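You operate a simulated robot arm through the tools that you are given. There is no shell and no other tool. Be economical: measure what you need, move in short steps, check, and stop when the job is done.

You are at the controls of a simulated robot arm. One attempt, no reset.

## Task
Space the two fudge cubes on the mesh 20 cm apart with a spacer bar.
Fine: lay the bar of that length across the mesh between the cubes, push a cube square up to each end, put the bar back; the two cubes are left on the mesh on purpose; the cubes in the green tray on the lower shelf stay; the line stays locked off, main switch off and key out.
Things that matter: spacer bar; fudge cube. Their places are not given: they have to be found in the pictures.

The check looks at the end state, three seconds after you hand in, the way a careful person would. Anything else that was tipped, shoved, dropped, spilled or broken makes it a failure.

## Robot
A 6-joint arm with a two-finger parallel gripper, fixed in place. Base frame: the origin is at the foot of the arm, x ahead of it, y to its left, z up. Readings come in mm, degrees, newtons and seconds.
With the tool pointing down near the work surface it reaches from about 160 to 460 mm from the base axis. Its first joint turns from -66.0 to 66.0 degrees. Payload 2.9 kg.
The tool frame sits at the grasp point between the pads (the TCP): z along the fingers, y along the line on which they close. The tips reach 30 mm beyond it. The gripper opens to 110 mm. The fingers are 20 mm wide and 10 mm thick; the gripper's body (48 by 112 mm) begins 55 mm behind the TCP.
Orientation is that of the tool frame in the base frame, as [roll, pitch, yaw] about the fixed x, y, z axes, in that order (R = Rz(yaw) Ry(pitch) Rx(roll)). With the fingers straight down and closing along the base's y, the tool's x points along the base's -x, its y along +y and its z along -z.

## Interface
- The arm moves only by the tool play_rows. Its argument "rows" is a list of rows, each an object of numbers (a shift or turn left out is 0, a gripper value left out holds the last): "x", "y", "z": the shift along the tool's x, y, z in mm; "rx", "ry", "rz": the turn, a rotation vector about the tool's x, y, z in degrees; "hand": the finger opening in mm, from 0 to 110. In form: [{"x": .., "y": .., "z": .., "rx": .., "ry": .., "rz": .., "hand": ..}, ...]. A call has 1 to 10 rows; each row is the pose to reach, as a shift and turn from the pose commanded when the call began, along the tool's axes at that moment. Each row takes 0.2 s and may step no farther than 50 mm and 8.6 degrees from the row before; otherwise, or with a gripper value out of range, the whole call is refused. A pose out of reach is approached as far as the arm can. The call stops where the force on the tool passes 40 N (or 10 N more than at its start, if that is more) or the arm is blocked; 0.2 s more then pass. The fingers move at their own pace (about 108 mm/s each) and stop on an object; they squeeze with about 27 N. The grip force told is the motor's: it shows also when the fingers shut on nothing. Time passes only in rows, and 0.2 s behind the last, so rows that repeat a pose let the fingers close. It gives the time, the measured TCP pose, the force on the tool (base axes), the opening and the grip force at its end, in the units of the frame above (readings bear some noise).
- Cameras (640 x 400 px; columns grow to the right, rows downward): "scene" is fixed at [70.2, 445.2, 1376.6]; the picture's right is [-0.59, -0.81, 0.00], its down [-0.52, 0.38, -0.76] and it looks along [0.62, -0.45, -0.65] (base axes); focal length 292 px, centre (320, 200). "wrist" rides on the gripper at [-36, 0, -57] in the tool frame; the picture's right is [0.00, -1.00, 0.00], its down [0.97, 0.00, -0.24] and it looks along [0.24, 0.00, 0.97] (tool axes); focal length 218 px, centre (320, 200).
- capture(camera): a new picture of that camera. No time passes.
- measure_at(camera, pixels): for up to 12 pixels [column, row] of the newest picture of that camera ("zoom" is the newest enlarged one), the place [x, y, z] in the base frame of the surface seen there, good to about 3 mm, but the place of the scene camera against the robot may be out by one fixed shift of up to 25 mm in any direction. No time passes.
- zoom(camera, box): a new picture of the part [left, top, right, bottom] of that camera's present view, enlarged. No time passes.
- hand_in(): hands the job in; it is judged then, once.

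Go step by step. Measure first, check grasps and placings, and put right what went wrong. The budget is 80 turns and 54 pictures, counting those below and the enlarged ones. Unless the task says otherwise, let go and move clear before handing in, and close with one line.

The tools are called by a JSON object that holds its "api" and its "payload". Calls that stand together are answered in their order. play_rows: Moves the arm, as the interface text tells. Its arguments: {"type":"object","properties":{"rows":{"type":"array","items":{"type":"object","properties":{"x":{"type":"number"},"y":{"type":"number"},"z":{"type":"number"},"rx":{"type":"number"},"ry":{"type":"number"},"rz":{"type":"number"},"hand":{"type":"number"}}}}},"required":["rows"]} The other tools are called the same way: capture (camera) takes a picture; measure_at (camera, pixels) gives the place of the surface under pixels of a picture; zoom (camera, box) takes an enlarged picture of a part of a camera's view; hand_in () hands the job in.

At the start:

```text
t: 0.0
position: [450.4, 88.9, 1142.1]
ee_rot: [-179.9, 0.0, 180.0]
ft_force: [0.3, 0.1, 0.6]
gripper_width: 110.0
grip_force: 0.1
```

scene: 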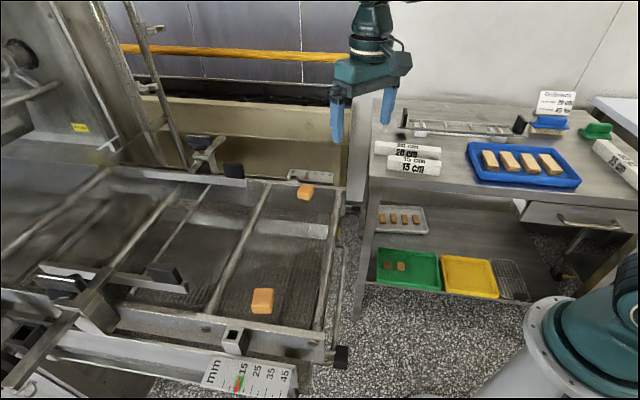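
wrist: 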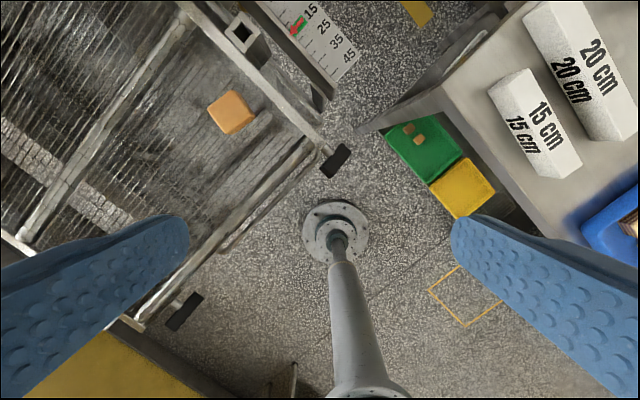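

The scene shows two fudge cubes on the mesh at about (306,191) and (262,300), and bars marked 20 cm and 15 cm at about (405,152) and (413,165). I'll zoom in and measure.

{"api": "zoom", "payload": {"camera": "scene", "box": [360, 80, 640, 255]}}

{"api": "zoom", "payload": {"camera": "scene", "box": [130, 150, 370, 380]}}

{"api": "measure_at", "payload": {"camera": "scene", "pixels": [[306, 191], [262, 297], [380, 148], [435, 152], [395, 158], [435, 165], [270, 250], [420, 185], [262, 309], [300, 250], [345, 190], [320, 330]]}}

{"api": "measure_at", "payload": {"camera": "wrist", "pixels": [[228, 110], [540, 20], [610, 130], [505, 90], [560, 165], [250, 150], [130, 215], [480, 60]]}}

```text
2.29 times, centred on (500, 168) of scene
```

zoom: 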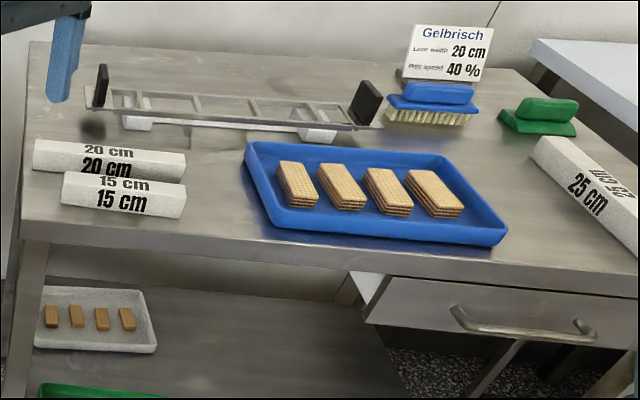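

```text
1.74 times, centred on (250, 265) of scene
```

zoom: 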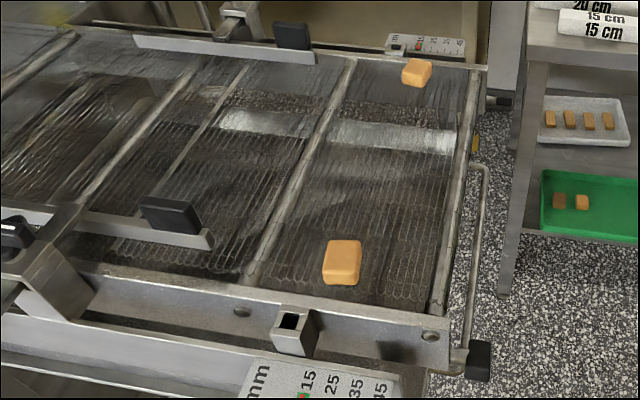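

```text
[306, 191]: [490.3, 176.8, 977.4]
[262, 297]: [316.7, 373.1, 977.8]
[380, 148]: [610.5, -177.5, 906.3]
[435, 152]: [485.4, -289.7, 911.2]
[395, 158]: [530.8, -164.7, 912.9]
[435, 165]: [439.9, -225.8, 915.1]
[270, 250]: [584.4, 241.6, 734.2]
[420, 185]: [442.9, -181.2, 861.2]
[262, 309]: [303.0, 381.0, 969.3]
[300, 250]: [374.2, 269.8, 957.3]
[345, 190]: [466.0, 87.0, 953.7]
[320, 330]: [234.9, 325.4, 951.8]
```

```text
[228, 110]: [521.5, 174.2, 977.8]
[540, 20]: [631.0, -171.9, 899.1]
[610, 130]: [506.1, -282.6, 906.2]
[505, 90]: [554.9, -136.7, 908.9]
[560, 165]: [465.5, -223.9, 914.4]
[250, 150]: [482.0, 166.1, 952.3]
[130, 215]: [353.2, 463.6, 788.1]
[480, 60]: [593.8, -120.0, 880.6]
```

The wrist view agrees with the scene apart from a shift of about +20 mm in x; the cube tops are at z≈977 and the bar tops at z≈912. I'll move over the mesh to look at both cubes with the wrist camera.

{"api": "play_rows", "payload": {"rows": [{"x": 12, "y": 45, "z": -10}, {"x": 25, "y": 90, "z": -20}, {"x": 37, "y": 135, "z": -30}, {"x": 50, "y": 170, "z": -40}, {"x": 50, "y": 170, "z": -40}]}}

{"api": "capture", "payload": {"camera": "wrist"}}

```text
t: 1.2
position: [404.2, 258.9, 1181.0]
ee_rot: [-180.0, 0.0, 179.9]
ft_force: [0.2, 0.0, 0.0]
gripper_width: 109.8
grip_force: 0.0
```

```text
49 pictures are left
```

wrist: 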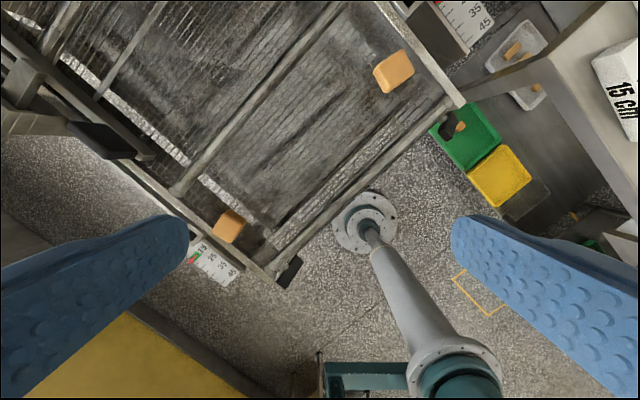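

Both cubes now show, at (393,70) and (229,226). I'll enlarge this view to get their corners.

{"api": "zoom", "payload": {"camera": "wrist", "box": [170, 20, 490, 270]}}

```text
1.60 times, centred on (330, 145) of wrist
```

zoom: 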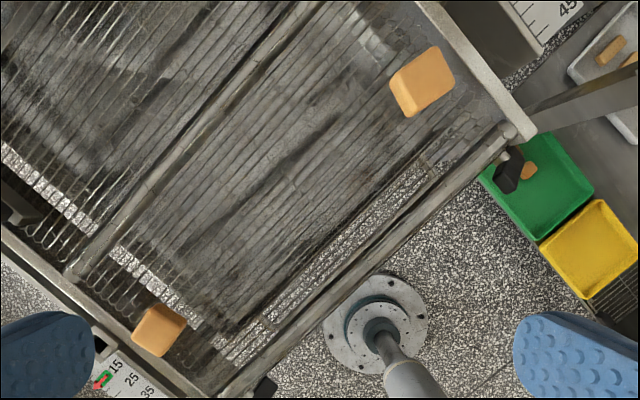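

{"api": "measure_at", "payload": {"camera": "zoom", "pixels": [[437, 50], [452, 76], [416, 103], [400, 75], [426, 77], [155, 306], [185, 322], [166, 353], [138, 336], [161, 330], [380, 135], [240, 235]]}}

{"api": "measure_at", "payload": {"camera": "wrist", "pixels": [[462, 103], [285, 270], [185, 185], [340, 10], [300, 240], [420, 120], [200, 215], [420, 45], [350, 95], [280, 150], [400, 107], [270, 245]]}}

```text
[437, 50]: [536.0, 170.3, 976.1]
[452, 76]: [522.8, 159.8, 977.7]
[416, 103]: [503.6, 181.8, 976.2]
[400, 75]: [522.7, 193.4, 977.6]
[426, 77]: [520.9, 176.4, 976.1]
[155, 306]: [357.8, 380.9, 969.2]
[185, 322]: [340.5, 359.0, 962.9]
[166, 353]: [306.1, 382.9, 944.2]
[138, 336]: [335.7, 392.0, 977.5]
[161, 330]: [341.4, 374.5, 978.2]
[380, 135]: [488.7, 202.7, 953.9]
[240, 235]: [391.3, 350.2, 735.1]
```

```text
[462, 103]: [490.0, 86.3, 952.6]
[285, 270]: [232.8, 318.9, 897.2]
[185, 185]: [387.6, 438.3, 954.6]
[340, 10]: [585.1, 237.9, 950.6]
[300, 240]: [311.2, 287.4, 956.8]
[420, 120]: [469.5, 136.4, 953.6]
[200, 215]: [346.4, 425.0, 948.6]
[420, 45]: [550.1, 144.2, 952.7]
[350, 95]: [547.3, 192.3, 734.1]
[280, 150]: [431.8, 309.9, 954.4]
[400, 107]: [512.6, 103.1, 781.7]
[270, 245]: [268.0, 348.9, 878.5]
```

The cubes have their tops at z≈977 on a mesh at about 953. A is centred near (521,176) and B near (341,374), both aligned with the belt's transverse. Next I'll look over the table at the bars.

{"api": "play_rows", "payload": {"rows": [{"y": -45}, {"y": -90}, {"y": -135}, {"x": -10, "y": -180}, {"x": -20, "y": -225}, {"x": -30, "y": -270}, {"x": -36, "y": -315}, {"x": -36, "y": -360}, {"x": -36, "y": -405}, {"x": -36, "y": -420}]}}

{"api": "capture", "payload": {"camera": "wrist"}}

```text
t: 3.4
position: [438.5, -162.4, 1181.0]
ee_rot: [-179.9, -0.1, -180.0]
ft_force: [-0.6, 0.3, 0.3]
gripper_width: 109.9
grip_force: 0.1
```

```text
47 pictures are left
```

wrist: 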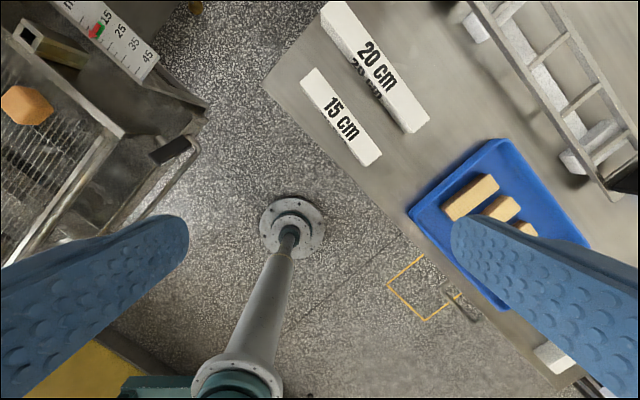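

{"api": "zoom", "payload": {"camera": "wrist", "box": [280, 0, 536, 160]}}

```text
2.50 times, centred on (408, 80) of wrist
```

zoom: 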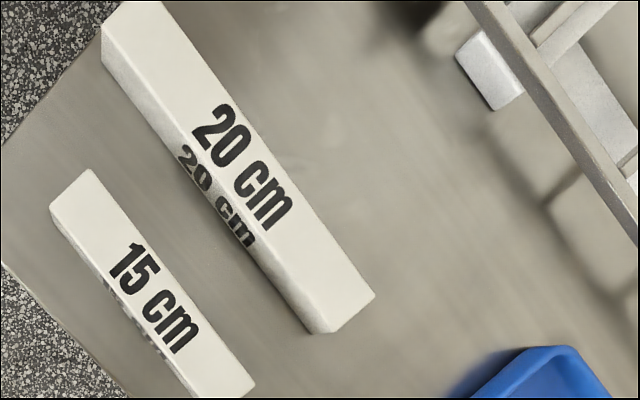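

{"api": "measure_at", "payload": {"camera": "zoom", "pixels": [[106, 32], [157, 5], [325, 326], [370, 296], [240, 165], [55, 205], [88, 172], [250, 385], [280, 100], [230, 290], [105, 55], [320, 334]]}}

```text
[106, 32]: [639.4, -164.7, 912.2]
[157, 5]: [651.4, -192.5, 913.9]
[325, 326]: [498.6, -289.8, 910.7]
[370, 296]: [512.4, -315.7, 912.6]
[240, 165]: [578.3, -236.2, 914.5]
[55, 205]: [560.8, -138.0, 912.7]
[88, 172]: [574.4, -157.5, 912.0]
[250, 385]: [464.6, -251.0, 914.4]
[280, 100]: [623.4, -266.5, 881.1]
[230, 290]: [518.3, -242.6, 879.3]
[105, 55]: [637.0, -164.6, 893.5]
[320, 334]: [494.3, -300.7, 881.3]
```

The 20 cm bar (zoom corners (106,32), (157,5), (325,326), (370,296)) is centred at about (575.5,-240.6), with its axis at 41.5° and its top at 912; it is about 30 wide and 32 high. I'll turn and go above it, which also tests the reach.

{"api": "play_rows", "payload": {"rows": [{"x": -23, "y": -13, "z": 30, "rz": -7, "hand": 70}, {"x": -46, "y": -26, "z": 60, "rz": -14}, {"x": -69, "y": -39, "z": 90, "rz": -21}, {"x": -92, "y": -52, "z": 120, "rz": -28}, {"x": -115, "y": -65, "z": 150, "rz": -35}, {"x": -137, "y": -78.2, "z": 181, "rz": -41.5}, {"x": -137, "y": -78.2, "z": 181, "rz": -41.5}]}}

{"api": "capture", "payload": {"camera": "wrist"}}

```text
t: 5.0
position: [576.2, -239.1, 1003.4]
ee_rot: [-179.9, 0.0, -138.4]
ft_force: [0.8, 0.1, 0.3]
gripper_width: 70.4
grip_force: 0.0
```

```text
45 pictures are left
```

wrist: 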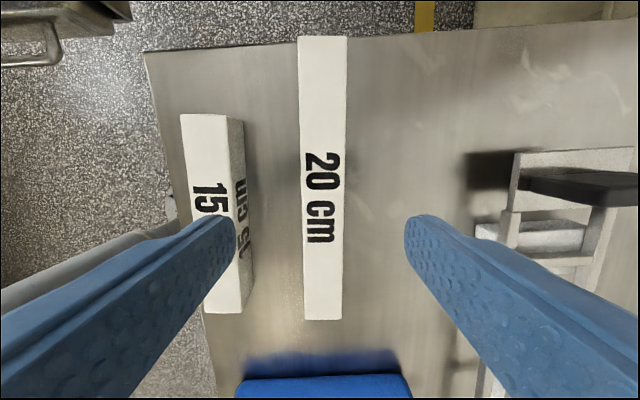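

Reach is fine and the bar sits between the fingers, with ends at rows 37 and 320. I'll measure its corners again from here.

{"api": "measure_at", "payload": {"camera": "wrist", "pixels": [[300, 39], [345, 39], [306, 318], [340, 318], [302, 180], [344, 180], [322, 39], [323, 318], [236, 120], [241, 230], [520, 185], [480, 230]]}}

```text
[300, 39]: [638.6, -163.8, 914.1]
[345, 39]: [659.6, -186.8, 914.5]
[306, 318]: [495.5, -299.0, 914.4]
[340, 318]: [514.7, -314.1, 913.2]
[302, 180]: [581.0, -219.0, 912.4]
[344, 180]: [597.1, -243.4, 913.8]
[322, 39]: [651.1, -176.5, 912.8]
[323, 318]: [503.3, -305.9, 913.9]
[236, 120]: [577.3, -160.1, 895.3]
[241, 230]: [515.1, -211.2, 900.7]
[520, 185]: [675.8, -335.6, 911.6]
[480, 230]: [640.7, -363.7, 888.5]
```

The bar measures about 197 mm at 41.2°, centred at (577,-241). I'll go straight down and grip it.

{"api": "play_rows", "payload": {"rows": [{"x": 0.6, "y": -2.2, "z": 30}, {"x": 0.6, "y": -2.2, "z": 60}, {"x": 0.6, "y": -2.2, "z": 80}, {"x": 0.6, "y": -2.2, "z": 89.5}, {"x": 0.6, "y": -2.2, "z": 89.5}]}}

```text
t: 6.2
position: [576.3, -240.0, 912.0]
ee_rot: [179.9, 0.0, -138.5]
ft_force: [0.3, -0.7, 0.8]
gripper_width: 70.0
grip_force: 0.1
```

{"api": "play_rows", "payload": {"rows": [{"hand": 20}, {"hand": 20}, {"hand": 20}, {"hand": 20}]}}

```text
t: 7.2
position: [577.3, -240.1, 914.1]
ee_rot: [-179.9, 0.0, -138.5]
ft_force: [0.1, 0.6, -0.8]
gripper_width: 29.8
grip_force: 27.2
```

The fingers closed on the bar at 29.8 mm. Lifting it straight up.

{"api": "play_rows", "payload": {"rows": [{"z": -15}, {"z": -50}, {"z": -95}, {"z": -140}, {"z": -170}, {"z": -170}]}}

{"api": "capture", "payload": {"camera": "wrist"}}

```text
t: 8.6
position: [575.1, -241.7, 1085.4]
ee_rot: [180.0, 0.0, -138.5]
ft_force: [0.0, 0.1, -1.5]
gripper_width: 29.8
grip_force: 27.2
```

```text
44 pictures are left
```

wrist: 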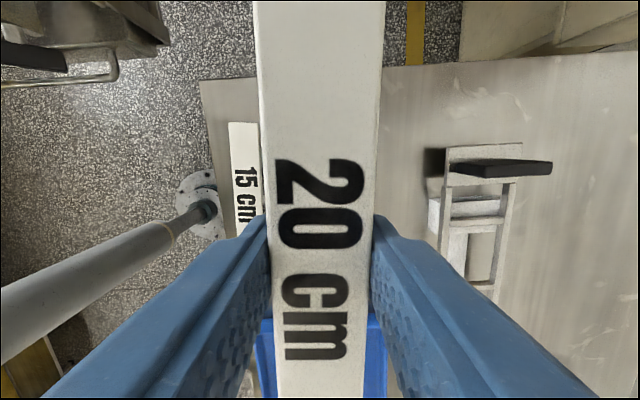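

The bar is held level at 29.8 mm. I'll carry it over the mesh midpoint at about (432,276), turning it 90° to lie along the line of the cubes (≈131.5°).

{"api": "play_rows", "payload": {"rows": [{"x": -15, "y": 30, "rz": 5}, {"x": -34, "y": 69.4, "rz": 12.5}, {"x": -53.6, "y": 109.6, "rz": 20}, {"x": -73.2, "y": 149.8, "rz": 27.5}, {"x": -92.8, "y": 190, "rz": 35}, {"x": -112.4, "y": 230.2, "rz": 42.5}, {"x": -132, "y": 270.4, "rz": 50}, {"x": -151.6, "y": 310.6, "rz": 57.5}, {"x": -171.2, "y": 350.8, "rz": 65}, {"x": -190.8, "y": 391, "rz": 72.5}]}}

```text
t: 10.8
position: [458.6, 179.2, 1086.2]
ee_rot: [-180.0, 0.0, 148.9]
ft_force: [0.0, 0.5, -1.0]
gripper_width: 29.6
grip_force: 27.1
```

Most of the way there. I'll finish the shift and turn, then look.

{"api": "play_rows", "payload": {"rows": [{"x": 24, "y": 23, "rz": 6}, {"x": 48, "y": 46, "rz": 12}, {"x": 72.8, "y": 68.6, "rz": 17.4}, {"x": 72.8, "y": 68.6, "rz": 17.4}]}}

{"api": "capture", "payload": {"camera": "wrist"}}

{"api": "capture", "payload": {"camera": "scene"}}

```text
t: 11.8
position: [432.1, 275.5, 1084.4]
ee_rot: [180.0, -0.1, 131.5]
ft_force: [0.2, 0.2, -1.8]
gripper_width: 29.6
grip_force: 27.0
```

```text
43 pictures are left
```

wrist: 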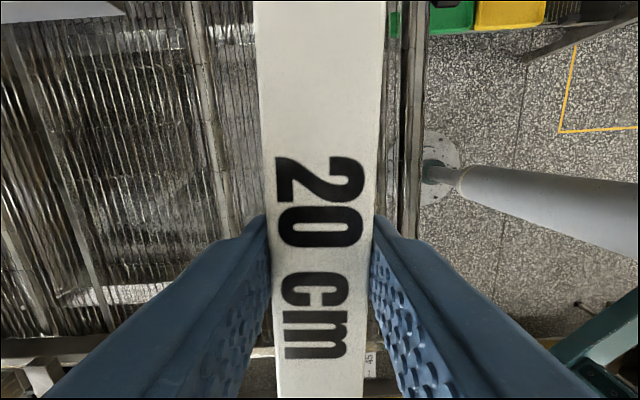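

```text
42 pictures are left
```

scene: 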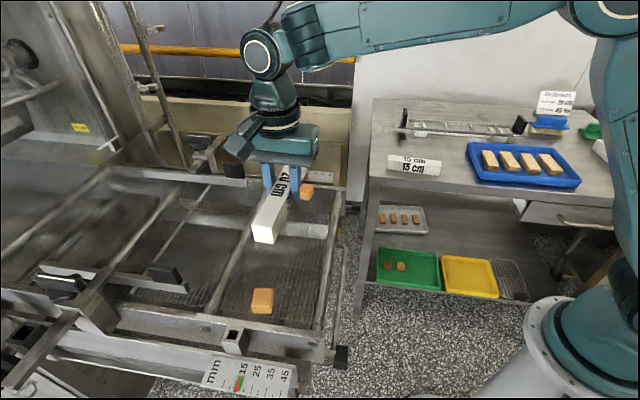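

The bar hangs along the line between the cubes and parallel to the end rod at column ~400. I'll lower it to just above the mesh and check.

{"api": "play_rows", "payload": {"rows": [{"z": 30}, {"z": 60}, {"z": 85}, {"z": 85}]}}

{"api": "zoom", "payload": {"camera": "scene", "box": [200, 150, 360, 350]}}

```text
t: 12.8
position: [432.7, 274.5, 998.3]
ee_rot: [179.9, 0.0, 131.6]
ft_force: [-0.3, -0.2, -1.0]
gripper_width: 29.7
grip_force: 27.4
```

```text
2.00 times, centred on (280, 250) of scene
```

zoom: 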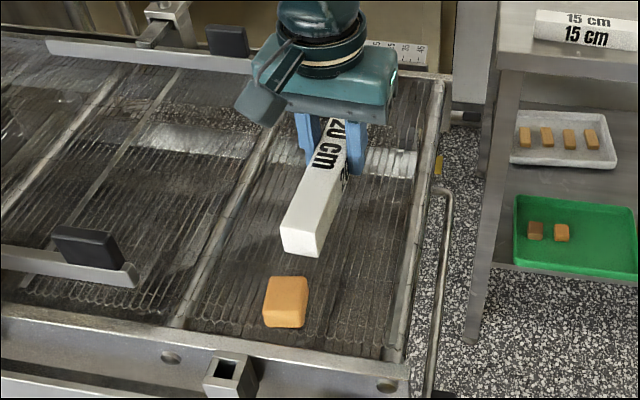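

Looks lined up with cube B. I'll lower it in small steps to contact.

{"api": "play_rows", "payload": {"rows": [{"z": 4}, {"z": 7}, {"z": 9}, {"z": 10}, {"z": 10}]}}

```text
t: 14.0
position: [432.4, 276.2, 987.7]
ee_rot: [179.9, -0.1, 131.7]
ft_force: [-1.6, 2.6, 3.8]
gripper_width: 29.8
grip_force: 27.3
```

Vertical force rose from about −1 to +3.8 N, so the bar is on the mesh. I'll open the fingers slightly, wait, rise and look.

{"api": "play_rows", "payload": {"rows": [{"hand": 50}, {"hand": 50}, {"z": -30}, {"z": -70}, {"z": -115}, {"z": -160}, {"z": -160}]}}

{"api": "capture", "payload": {"camera": "wrist"}}

```text
t: 15.6
position: [429.5, 274.1, 1151.9]
ee_rot: [180.0, 0.0, 131.6]
ft_force: [0.1, 0.3, -0.1]
gripper_width: 50.1
grip_force: 0.2
```

```text
40 pictures are left
```

wrist: 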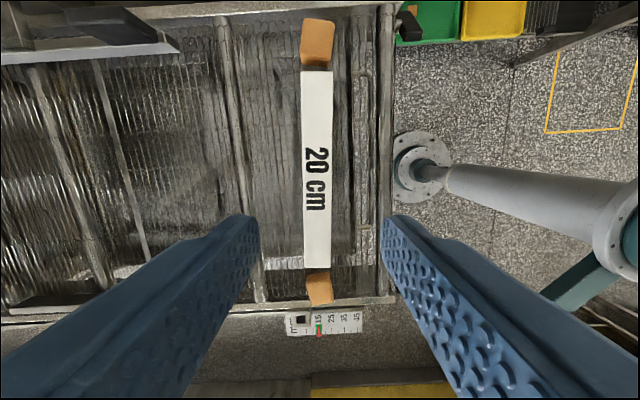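

{"api": "zoom", "payload": {"camera": "wrist", "box": [256, 0, 384, 80]}}

{"api": "measure_at", "payload": {"camera": "zoom", "pixels": [[245, 100], [390, 110], [225, 270], [375, 280], [310, 190], [235, 365], [370, 365], [300, 360], [305, 335]]}}

{"api": "zoom", "payload": {"camera": "wrist", "box": [256, 240, 384, 320]}}

{"api": "measure_at", "payload": {"camera": "zoom", "pixels": [[245, 135], [370, 135], [300, 135], [265, 190], [375, 180], [280, 315], [380, 300], [320, 240], [300, 160], [310, 350], [500, 200]]}}

```text
5.00 times, centred on (320, 40) of wrist
```

zoom: 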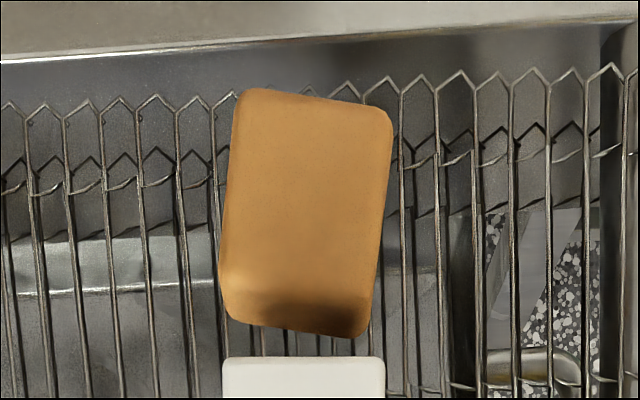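

```text
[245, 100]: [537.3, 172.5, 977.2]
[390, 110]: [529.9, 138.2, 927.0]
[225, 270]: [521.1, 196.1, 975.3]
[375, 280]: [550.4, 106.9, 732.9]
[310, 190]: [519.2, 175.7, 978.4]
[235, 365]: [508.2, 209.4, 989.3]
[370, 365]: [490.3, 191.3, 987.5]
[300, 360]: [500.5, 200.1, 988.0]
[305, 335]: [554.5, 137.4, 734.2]
```

```text
5.00 times, centred on (320, 280) of wrist
```

zoom: 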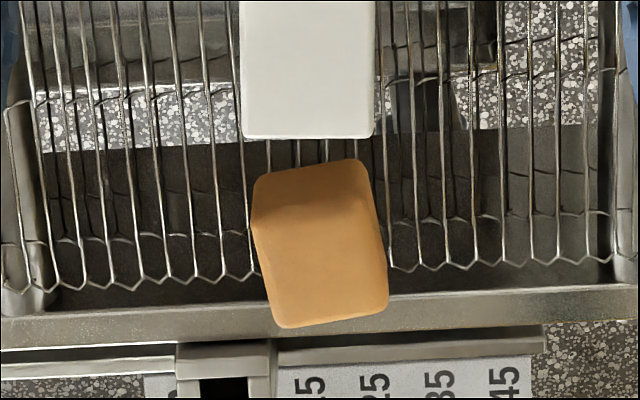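

```text
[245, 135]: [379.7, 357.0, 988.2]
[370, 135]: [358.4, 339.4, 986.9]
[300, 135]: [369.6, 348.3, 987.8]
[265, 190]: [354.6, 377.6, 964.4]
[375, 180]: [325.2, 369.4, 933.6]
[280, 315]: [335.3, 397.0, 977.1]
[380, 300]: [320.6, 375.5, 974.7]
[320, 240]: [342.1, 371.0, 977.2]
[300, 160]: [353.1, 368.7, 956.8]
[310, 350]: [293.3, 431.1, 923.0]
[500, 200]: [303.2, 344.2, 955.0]
```

Bar ends are at s=-181.5 and 16 along the line (t≈507.5). Cube A is 15 mm short of its end and turned about 9°; cube B is about 20 mm short and turned about 12° the other way. A centred grip across each cube, in line with the bar, will square it, and then I slide it up to the bar, starting with A.

{"api": "play_rows", "payload": {"rows": [{"x": -44}, {"x": -88}, {"x": -132}, {"x": -132, "z": 45}, {"x": -132, "z": 90}, {"x": -132, "z": 130}, {"x": -132, "z": 138}, {"x": -132, "z": 138}]}}

{"api": "capture", "payload": {"camera": "wrist"}}

```text
t: 17.4
position: [520.4, 175.9, 1010.3]
ee_rot: [180.0, 0.0, 131.7]
ft_force: [0.5, 0.5, 0.5]
gripper_width: 49.9
grip_force: 0.0
```

```text
37 pictures are left
```

wrist: 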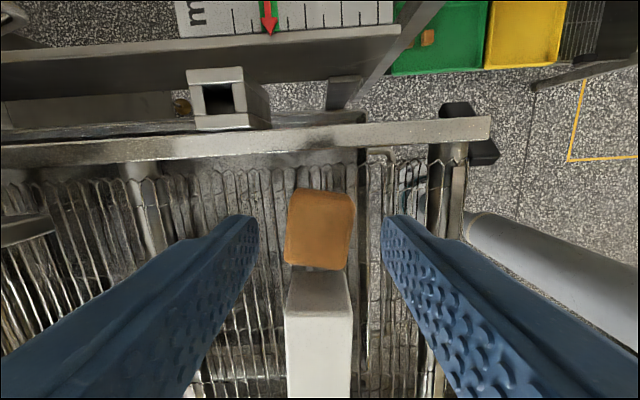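

Cube A is centred between the fingers (tips at columns 258/383, cube 287–353). I'll go down and close on it slowly.

{"api": "play_rows", "payload": {"rows": [{"x": -2, "z": 10}, {"x": -2, "z": 18}, {"x": -2, "z": 22.5}, {"x": -2, "z": 22.5}, {"x": -2, "z": 22.5, "hand": 40}, {"x": -2, "z": 22.5, "hand": 34}, {"x": -2, "z": 22.5, "hand": 31}, {"x": -2, "z": 22.5, "hand": 28}, {"x": -2, "z": 22.5, "hand": 24}, {"x": -2, "z": 22.5, "hand": 24}]}}

{"api": "capture", "payload": {"camera": "wrist"}}

```text
t: 19.6
position: [520.3, 174.1, 988.6]
ee_rot: [-180.0, -0.1, 131.6]
ft_force: [0.2, 0.3, 0.0]
gripper_width: 28.8
grip_force: 13.9
```

```text
36 pictures are left
```

wrist: 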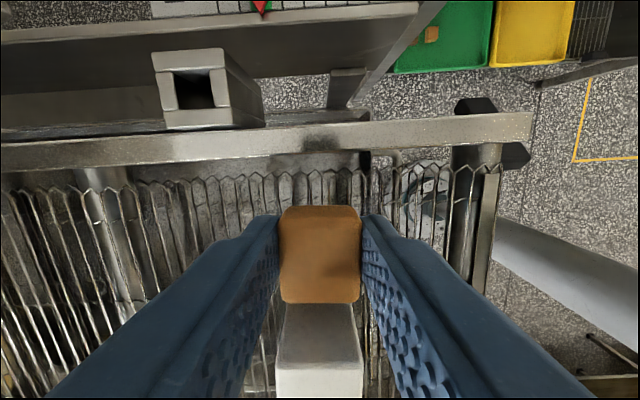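

The cube is square between the pads (28.8 mm), and I compute a gap to the bar of about 16 mm (rows 303/365). I'll slide it toward the bar, holding back near contact.

{"api": "play_rows", "payload": {"rows": [{"x": 4, "hand": 22}, {"x": 8}, {"x": 11}, {"x": 13}, {"x": 13}]}}

{"api": "capture", "payload": {"camera": "wrist"}}

```text
t: 20.8
position: [512.3, 184.7, 988.5]
ee_rot: [179.9, 0.0, 131.6]
ft_force: [0.9, 0.9, -0.1]
gripper_width: 28.9
grip_force: 14.0
```

```text
35 pictures are left
```

wrist: 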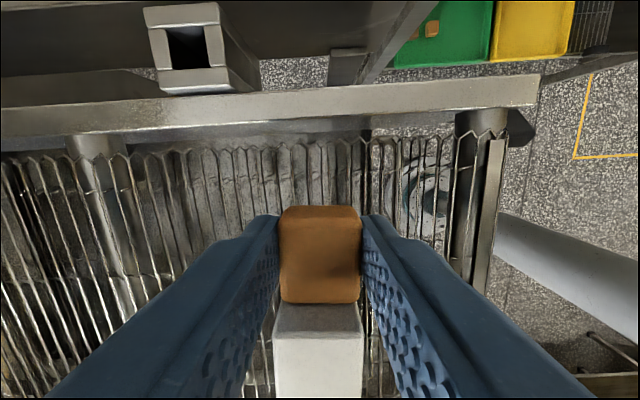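

The bar's top edge has moved from row 365 to about 336, so about 4 mm remain. I'll creep forward.

{"api": "play_rows", "payload": {"rows": [{"x": 1}, {"x": 2}, {"x": 3}, {"x": 3.5}, {"x": 3.5}]}}

{"api": "zoom", "payload": {"camera": "wrist", "box": [240, 270, 400, 370]}}

```text
t: 22.0
position: [510.4, 187.0, 988.3]
ee_rot: [-180.0, 0.0, 131.6]
ft_force: [-0.2, -0.8, -0.2]
gripper_width: 29.2
grip_force: 13.7
```

```text
4.00 times, centred on (320, 320) of wrist
```

zoom: 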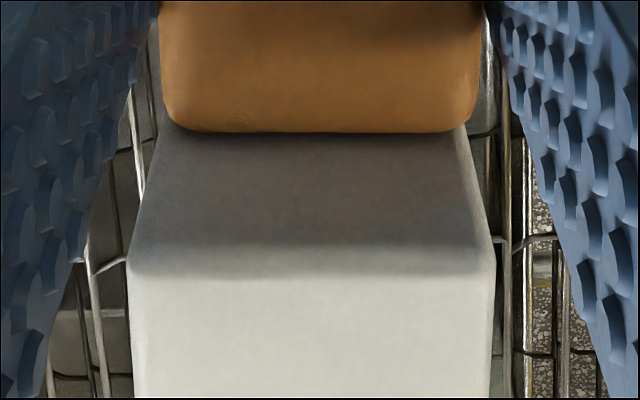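

The bar edge is at about row 336 again, which suggests the cube may already be in contact and carrying the bar. I'll advance 2 mm more and compare.

{"api": "play_rows", "payload": {"rows": [{"x": 1}, {"x": 2}, {"x": 2}]}}

{"api": "zoom", "payload": {"camera": "wrist", "box": [240, 270, 400, 370]}}

{"api": "zoom", "payload": {"camera": "scene", "box": [220, 150, 360, 350]}}

```text
t: 22.8
position: [508.3, 188.0, 986.5]
ee_rot: [179.8, 0.1, 131.6]
ft_force: [3.0, -2.1, 4.9]
gripper_width: 29.2
grip_force: 13.9
```

```text
4.00 times, centred on (320, 320) of wrist
```

zoom: 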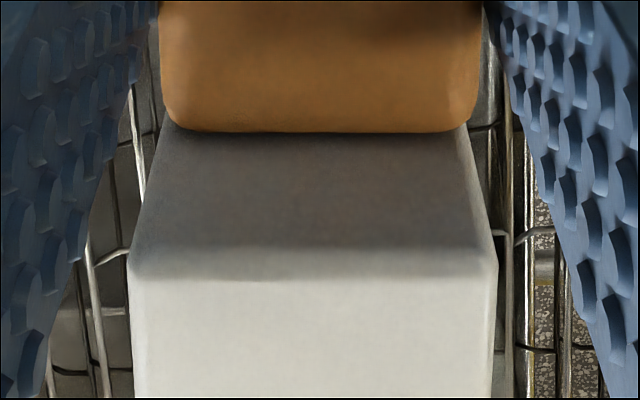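

```text
2.00 times, centred on (290, 250) of scene
```

zoom: 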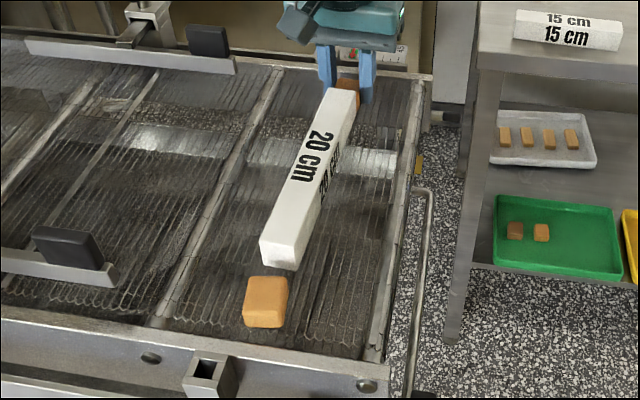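

The bar keeps the same place relative to the cube, and the force is about 3.6 N against the push, so A is firm against the bar. I'll open, rise, and go over to cube B.

{"api": "play_rows", "payload": {"rows": [{"hand": 36}, {"hand": 50}, {"hand": 50}, {"z": -30}, {"z": -75}, {"z": -120}, {"z": -163}, {"x": 45, "z": -163}, {"x": 90, "z": -163}, {"x": 115, "z": -163}]}}

{"api": "capture", "payload": {"camera": "wrist"}}

```text
t: 25.0
position: [432.9, 275.1, 1147.5]
ee_rot: [180.0, 0.0, 131.5]
ft_force: [-1.4, 0.4, 0.2]
gripper_width: 49.9
grip_force: 0.0
```

```text
31 pictures are left
```

wrist: 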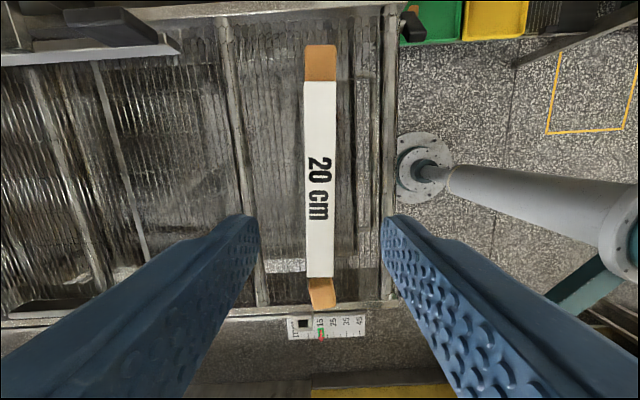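

A sits flush on the bar's end (rows 45–82). I'll measure B and the bar end again from here.

{"api": "measure_at", "payload": {"camera": "wrist", "pixels": [[308, 274], [332, 274], [320, 274], [321, 292], [322, 288], [323, 300], [320, 60], [320, 86]]}}

{"api": "zoom", "payload": {"camera": "wrist", "box": [256, 240, 384, 320]}}

```text
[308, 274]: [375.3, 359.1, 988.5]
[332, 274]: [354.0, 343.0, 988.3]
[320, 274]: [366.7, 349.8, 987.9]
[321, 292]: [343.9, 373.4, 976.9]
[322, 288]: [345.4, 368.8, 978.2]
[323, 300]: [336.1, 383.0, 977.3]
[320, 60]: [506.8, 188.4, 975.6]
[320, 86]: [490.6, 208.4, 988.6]
```

```text
5.00 times, centred on (320, 280) of wrist
```

zoom: 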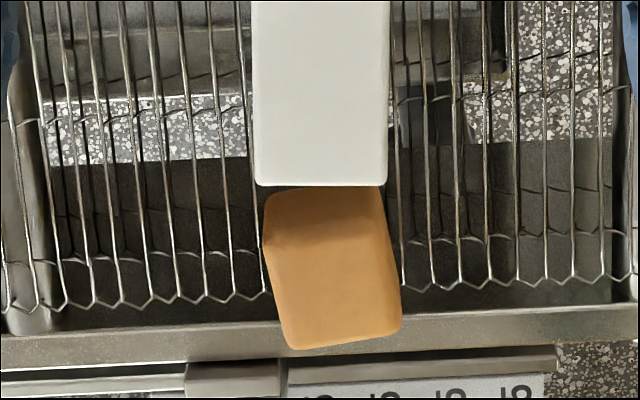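

B's top face spans zoom rows 240–345, so its centre is nearer s≈60. I'll measure the rail and go above B to look before gripping.

{"api": "measure_at", "payload": {"camera": "zoom", "pixels": [[200, 332], [460, 325], [200, 352], [230, 285], [300, 340], [380, 325], [275, 250], [378, 235]]}}

{"api": "play_rows", "payload": {"rows": [{"x": 46}, {"x": 92}, {"x": 138}, {"x": 138, "z": 45}, {"x": 138, "z": 90}, {"x": 138, "z": 125}, {"x": 138, "z": 137}, {"x": 138, "z": 137}]}}

{"api": "capture", "payload": {"camera": "wrist"}}

```text
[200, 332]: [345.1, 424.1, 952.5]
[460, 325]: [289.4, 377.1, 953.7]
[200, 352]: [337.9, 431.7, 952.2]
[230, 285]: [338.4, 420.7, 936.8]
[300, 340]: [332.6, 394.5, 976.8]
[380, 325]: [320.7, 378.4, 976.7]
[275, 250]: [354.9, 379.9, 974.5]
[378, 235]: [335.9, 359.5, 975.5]
```

```text
t: 26.8
position: [338.2, 377.1, 1011.0]
ee_rot: [179.9, 0.1, 131.7]
ft_force: [-0.5, 0.2, -0.2]
gripper_width: 50.0
grip_force: 0.1
```

```text
29 pictures are left
```

wrist: 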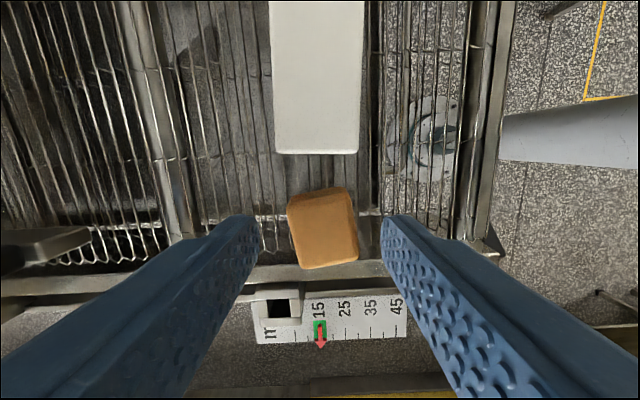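

The rail top is level with the mesh (953), so the fingertips clear it. B is centred between the fingers at (322,230). I'll go down and close gently.

{"api": "play_rows", "payload": {"rows": [{"z": 10}, {"z": 18}, {"z": 22.5}, {"z": 22.5}, {"z": 22.5, "hand": 40}, {"z": 22.5, "hand": 34}, {"z": 22.5, "hand": 31}, {"z": 22.5, "hand": 28}, {"z": 22.5, "hand": 24}, {"z": 22.5, "hand": 22}]}}

{"api": "capture", "payload": {"camera": "wrist"}}

```text
t: 29.0
position: [340.5, 377.6, 990.8]
ee_rot: [180.0, -0.1, 131.5]
ft_force: [-0.6, 0.4, 0.2]
gripper_width: 28.9
grip_force: 13.8
```

```text
28 pictures are left
```

wrist: 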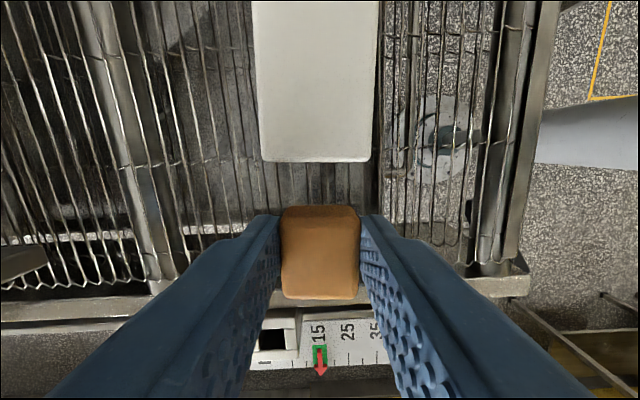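

B is squared at 28.9 mm, and the bar's end (row 160) is about 15 mm from it. I'll slide it toward the bar in small steps.

{"api": "play_rows", "payload": {"rows": [{"x": -4}, {"x": -8}, {"x": -10}, {"x": -12}, {"x": -12}]}}

{"api": "zoom", "payload": {"camera": "wrist", "box": [240, 150, 400, 250]}}

```text
t: 30.2
position: [348.0, 367.4, 989.8]
ee_rot: [180.0, 0.0, 131.6]
ft_force: [-3.5, 2.3, 11.2]
gripper_width: 29.2
grip_force: 14.7
```

```text
4.00 times, centred on (320, 200) of wrist
```

zoom: 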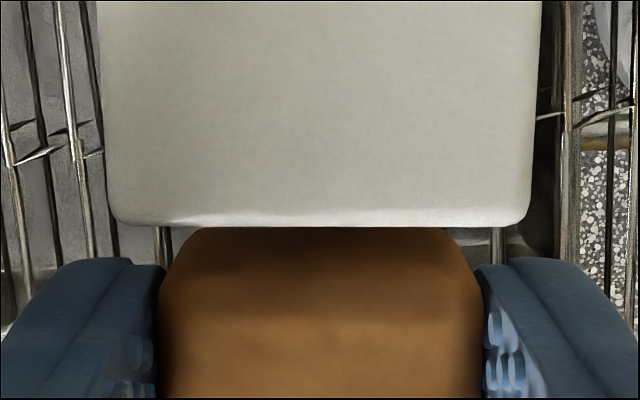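

There's about 4 N against the push and 11 N upward, so it's probably in contact. I'll check from the scene camera.

{"api": "zoom", "payload": {"camera": "scene", "box": [230, 230, 310, 330]}}

{"api": "zoom", "payload": {"camera": "scene", "box": [265, 170, 335, 240]}}

```text
4.00 times, centred on (270, 280) of scene
```

zoom: 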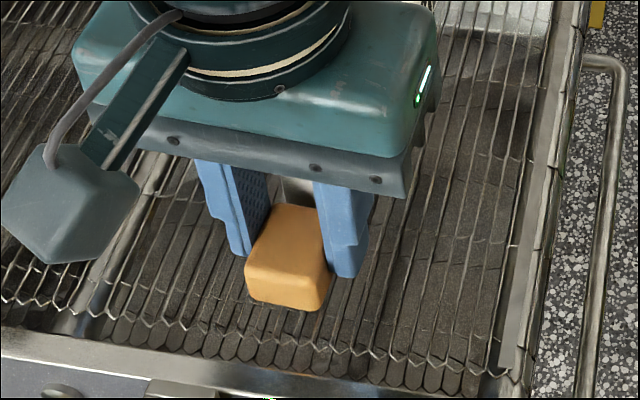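

```text
5.71 times, centred on (300, 205) of scene
```

zoom: 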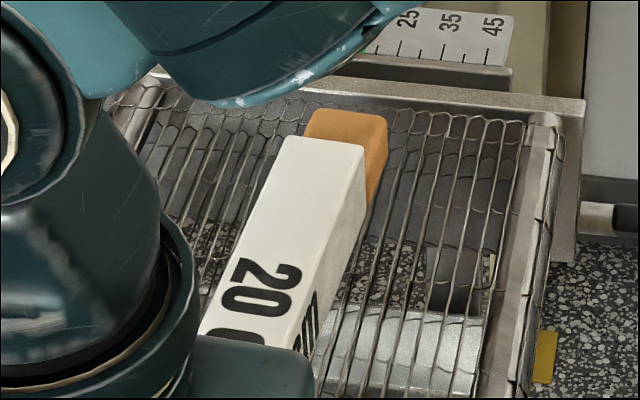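

A is flush on the bar. To be sure about B, I'll advance 1.5 mm and see whether the bar moves with it.

{"api": "play_rows", "payload": {"rows": [{"x": -0.8}, {"x": -1.5}, {"x": -1.5}]}}

{"api": "zoom", "payload": {"camera": "wrist", "box": [240, 150, 400, 250]}}

```text
t: 31.0
position: [351.1, 366.4, 990.4]
ee_rot: [-180.0, 0.0, 131.7]
ft_force: [-1.5, 4.7, 8.1]
gripper_width: 29.1
grip_force: 13.7
```

```text
4.00 times, centred on (320, 200) of wrist
```

zoom: 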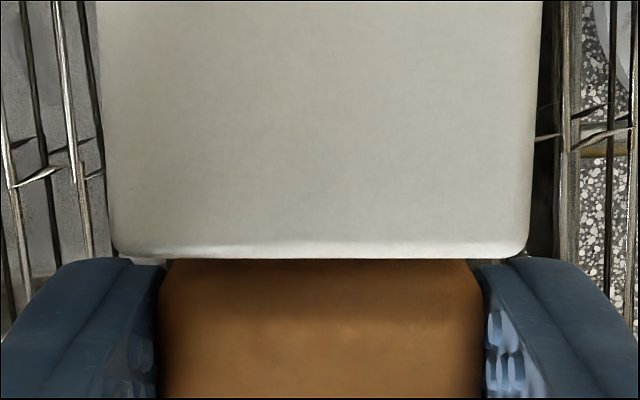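

The bar edge moved from zoom row 228 to 257, so it wasn't touching yet. I'll keep creeping and compare again.

{"api": "play_rows", "payload": {"rows": [{"x": -0.8}, {"x": -1.5}, {"x": -1.5}]}}

{"api": "zoom", "payload": {"camera": "wrist", "box": [240, 150, 400, 250]}}

```text
t: 31.8
position: [351.0, 365.0, 989.9]
ee_rot: [180.0, 0.0, 131.6]
ft_force: [0.4, 2.5, 5.2]
gripper_width: 29.0
grip_force: 13.6
```

```text
4.00 times, centred on (320, 200) of wrist
```

zoom: 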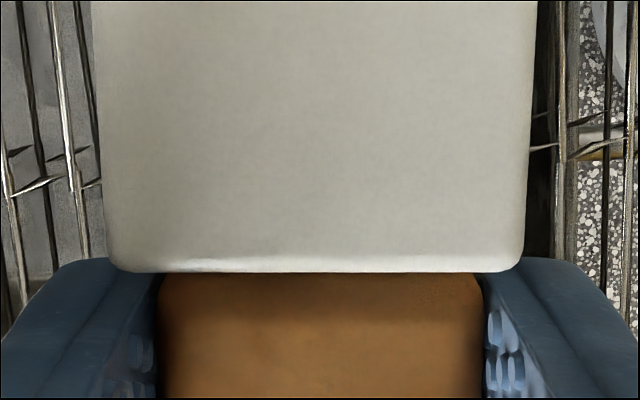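

The bar edge is now at tool x≈-16.5, where the cube's inner face should be. One more nudge to confirm they move together.

{"api": "play_rows", "payload": {"rows": [{"x": -0.8}, {"x": -1.5}, {"x": -1.5}]}}

{"api": "zoom", "payload": {"camera": "wrist", "box": [240, 150, 400, 250]}}

```text
t: 32.6
position: [351.5, 364.9, 989.6]
ee_rot: [-180.0, 0.0, 131.7]
ft_force: [0.0, 1.2, 2.9]
gripper_width: 29.1
grip_force: 14.4
```

```text
4.00 times, centred on (320, 200) of wrist
```

zoom: 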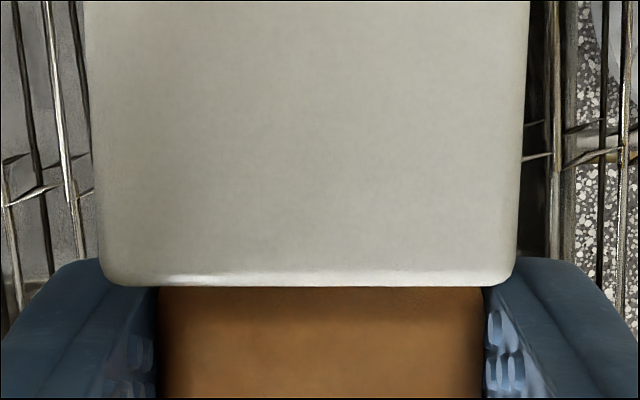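

The bar edge still creeps relative to the fingers. I'll view the full wrist picture to see whether the cube is slipping in the grip (its outer edge was at row 299).

{"api": "capture", "payload": {"camera": "wrist"}}

{"api": "zoom", "payload": {"camera": "scene", "box": [230, 230, 310, 330]}}

```text
21 pictures are left
```

wrist: 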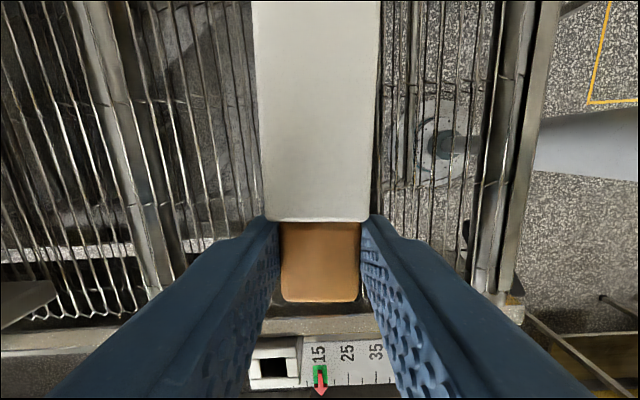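

```text
4.00 times, centred on (270, 280) of scene
```

zoom: 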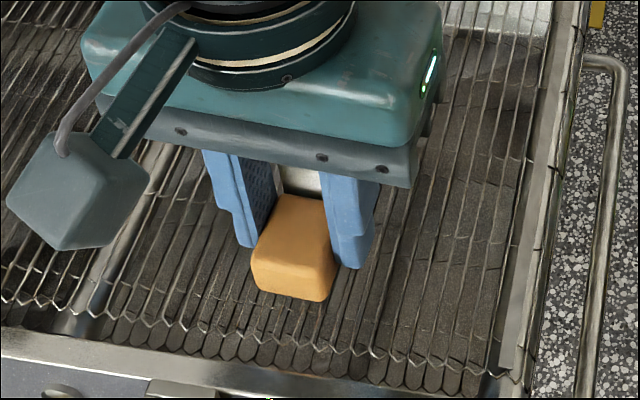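

The cube's outer edge moved from row 299 to about 302, so it is slipping in the grip because it is hard against the bar. I'll open, rise and inspect from above.

{"api": "play_rows", "payload": {"rows": [{"hand": 36}, {"hand": 50}, {"hand": 50}, {"z": -30}, {"z": -75}, {"z": -120}, {"x": -40, "z": -160}, {"x": -80, "z": -160}, {"x": -118, "z": -160}, {"x": -118, "z": -160}]}}

{"api": "zoom", "payload": {"camera": "wrist", "box": [256, 240, 384, 320]}}

{"api": "zoom", "payload": {"camera": "wrist", "box": [256, 0, 384, 80]}}

{"api": "zoom", "payload": {"camera": "scene", "box": [220, 170, 340, 320]}}

```text
refused: row 7 steps farther than a row can; nothing moved
```

```text
5.00 times, centred on (320, 280) of wrist
```

zoom: 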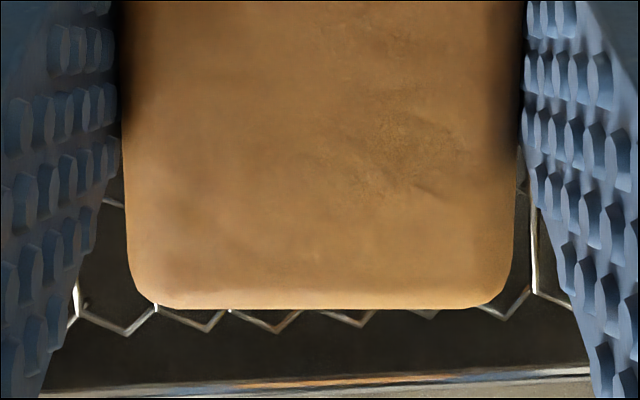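

```text
5.00 times, centred on (320, 40) of wrist
```

zoom: 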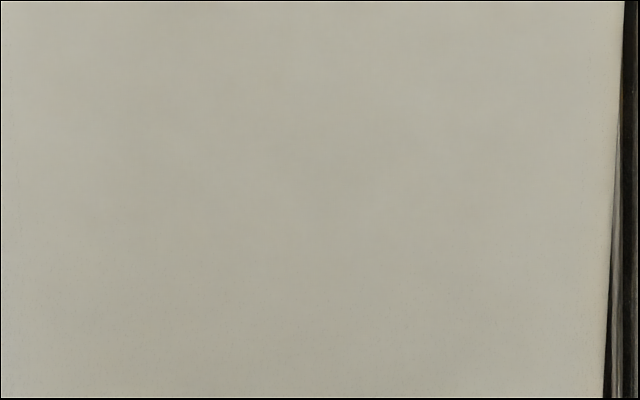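

```text
2.67 times, centred on (280, 245) of scene
```

zoom: 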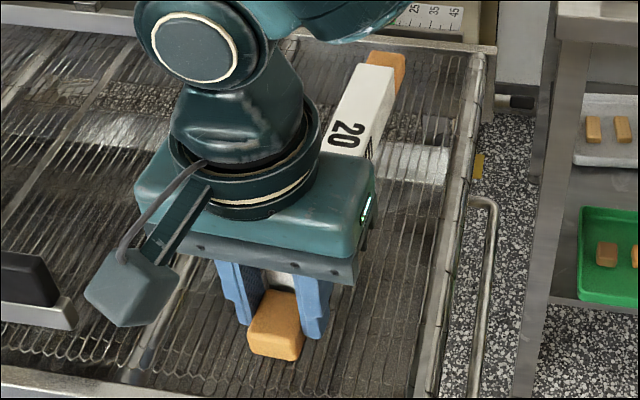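

That call was refused for a step that was too long, so nothing moved. I'll redo it with shorter steps.

{"api": "play_rows", "payload": {"rows": [{"hand": 36}, {"hand": 50}, {"hand": 50}, {"z": -30}, {"z": -75}, {"z": -120}, {"z": -160}, {"x": -45, "z": -160}, {"x": -90, "z": -160}, {"x": -118, "z": -160}]}}

```text
t: 34.8
position: [428.7, 276.5, 1151.4]
ee_rot: [180.0, 0.0, 131.6]
ft_force: [-0.8, 0.8, 0.1]
gripper_width: 50.1
grip_force: 0.0
```

{"api": "zoom", "payload": {"camera": "wrist", "box": [160, 10, 480, 320]}}

{"api": "zoom", "payload": {"camera": "scene", "box": [240, 230, 310, 300]}}

```text
1.29 times, centred on (320, 165) of wrist
```

zoom: 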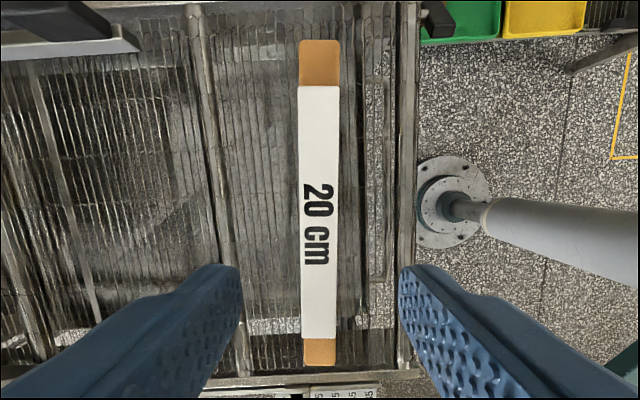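

```text
5.71 times, centred on (275, 265) of scene
```

zoom: 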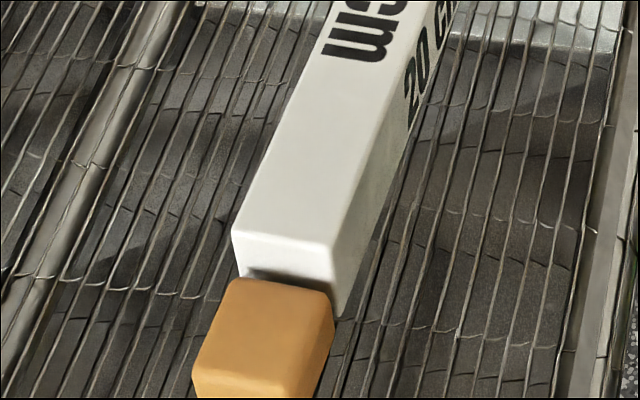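

From the scene camera there may be a slim dark strip between B and the bar (245,275). I'll put the wrist camera right above the joint to look straight down into it.

{"api": "play_rows", "payload": {"rows": [{"x": 44}, {"x": 88}, {"x": 132}, {"x": 132, "z": 40}, {"x": 132, "z": 70}, {"x": 132, "z": 70}]}}

{"api": "zoom", "payload": {"camera": "wrist", "box": [256, 100, 384, 180]}}

```text
t: 36.2
position: [344.1, 373.4, 1081.3]
ee_rot: [-180.0, 0.0, 131.6]
ft_force: [0.5, -0.1, -0.1]
gripper_width: 50.1
grip_force: 0.0
```

```text
5.00 times, centred on (320, 140) of wrist
```

zoom: 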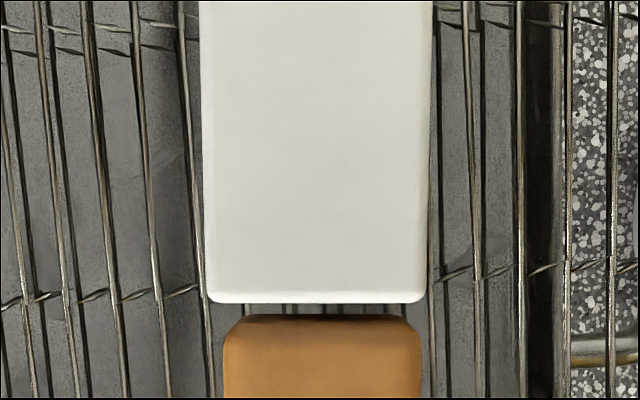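

A gap of about 2.5 mm really is there (bar edge at zoom row 302, cube at 315, wires visible between). I'll push B from its outer face with closed fingers; first lower them just outside it.

{"api": "play_rows", "payload": {"rows": [{"x": 15, "hand": 0}, {"x": 30, "hand": 0}, {"x": 30, "z": 0}, {"x": 30, "z": 35}, {"x": 30, "z": 70}, {"x": 30, "z": 85}, {"x": 30, "z": 91}, {"x": 30, "z": 91}]}}

{"api": "capture", "payload": {"camera": "wrist"}}

```text
t: 38.0
position: [320.8, 398.7, 989.6]
ee_rot: [179.9, 0.0, 131.7]
ft_force: [-0.5, 0.0, 0.3]
gripper_width: 0.0
grip_force: 27.4
```

```text
13 pictures are left
```

wrist: 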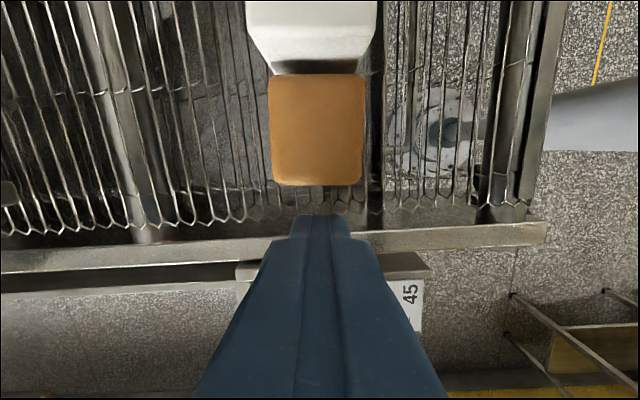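

The cube's outer face (row 185) is about 14 mm ahead of the closed fingers and lined up with them. I'll push 18 mm, slow at the end, to close the gap and seat all three.

{"api": "play_rows", "payload": {"rows": [{"x": -6}, {"x": -11}, {"x": -13}, {"x": -14.5}, {"x": -15.5}, {"x": -16.5}, {"x": -17.5}, {"x": -18.5}, {"x": -18.5}]}}

{"api": "capture", "payload": {"camera": "wrist"}}

```text
t: 40.0
position: [334.4, 383.8, 988.5]
ee_rot: [-180.0, 0.1, 131.6]
ft_force: [-0.6, 0.2, -0.6]
gripper_width: 0.0
grip_force: 27.0
```

```text
12 pictures are left
```

wrist: 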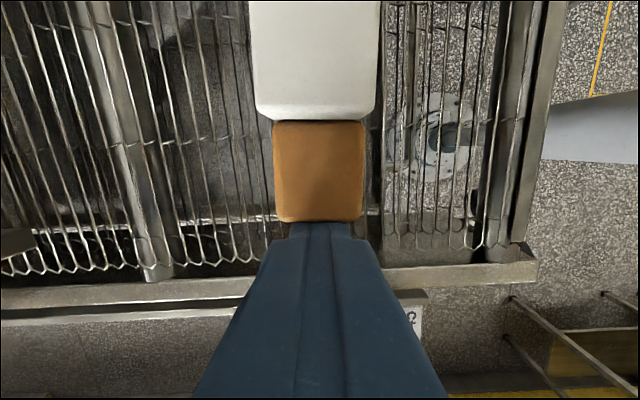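

No force yet; the fingers have only just reached the cube (its edge is at row 221). I'll go on pushing in 1 mm steps.

{"api": "play_rows", "payload": {"rows": [{"x": -1}, {"x": -2}, {"x": -3}, {"x": -4}, {"x": -4}]}}

```text
t: 41.2
position: [336.6, 380.5, 989.5]
ee_rot: [-180.0, -0.1, 131.7]
ft_force: [0.4, 0.2, 0.0]
gripper_width: 0.0
grip_force: 26.8
```

{"api": "zoom", "payload": {"camera": "wrist", "box": [256, 60, 384, 240]}}

```text
2.22 times, centred on (320, 150) of wrist
```

zoom: 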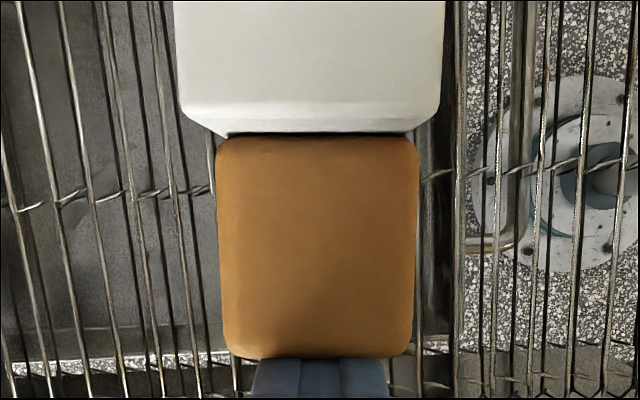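

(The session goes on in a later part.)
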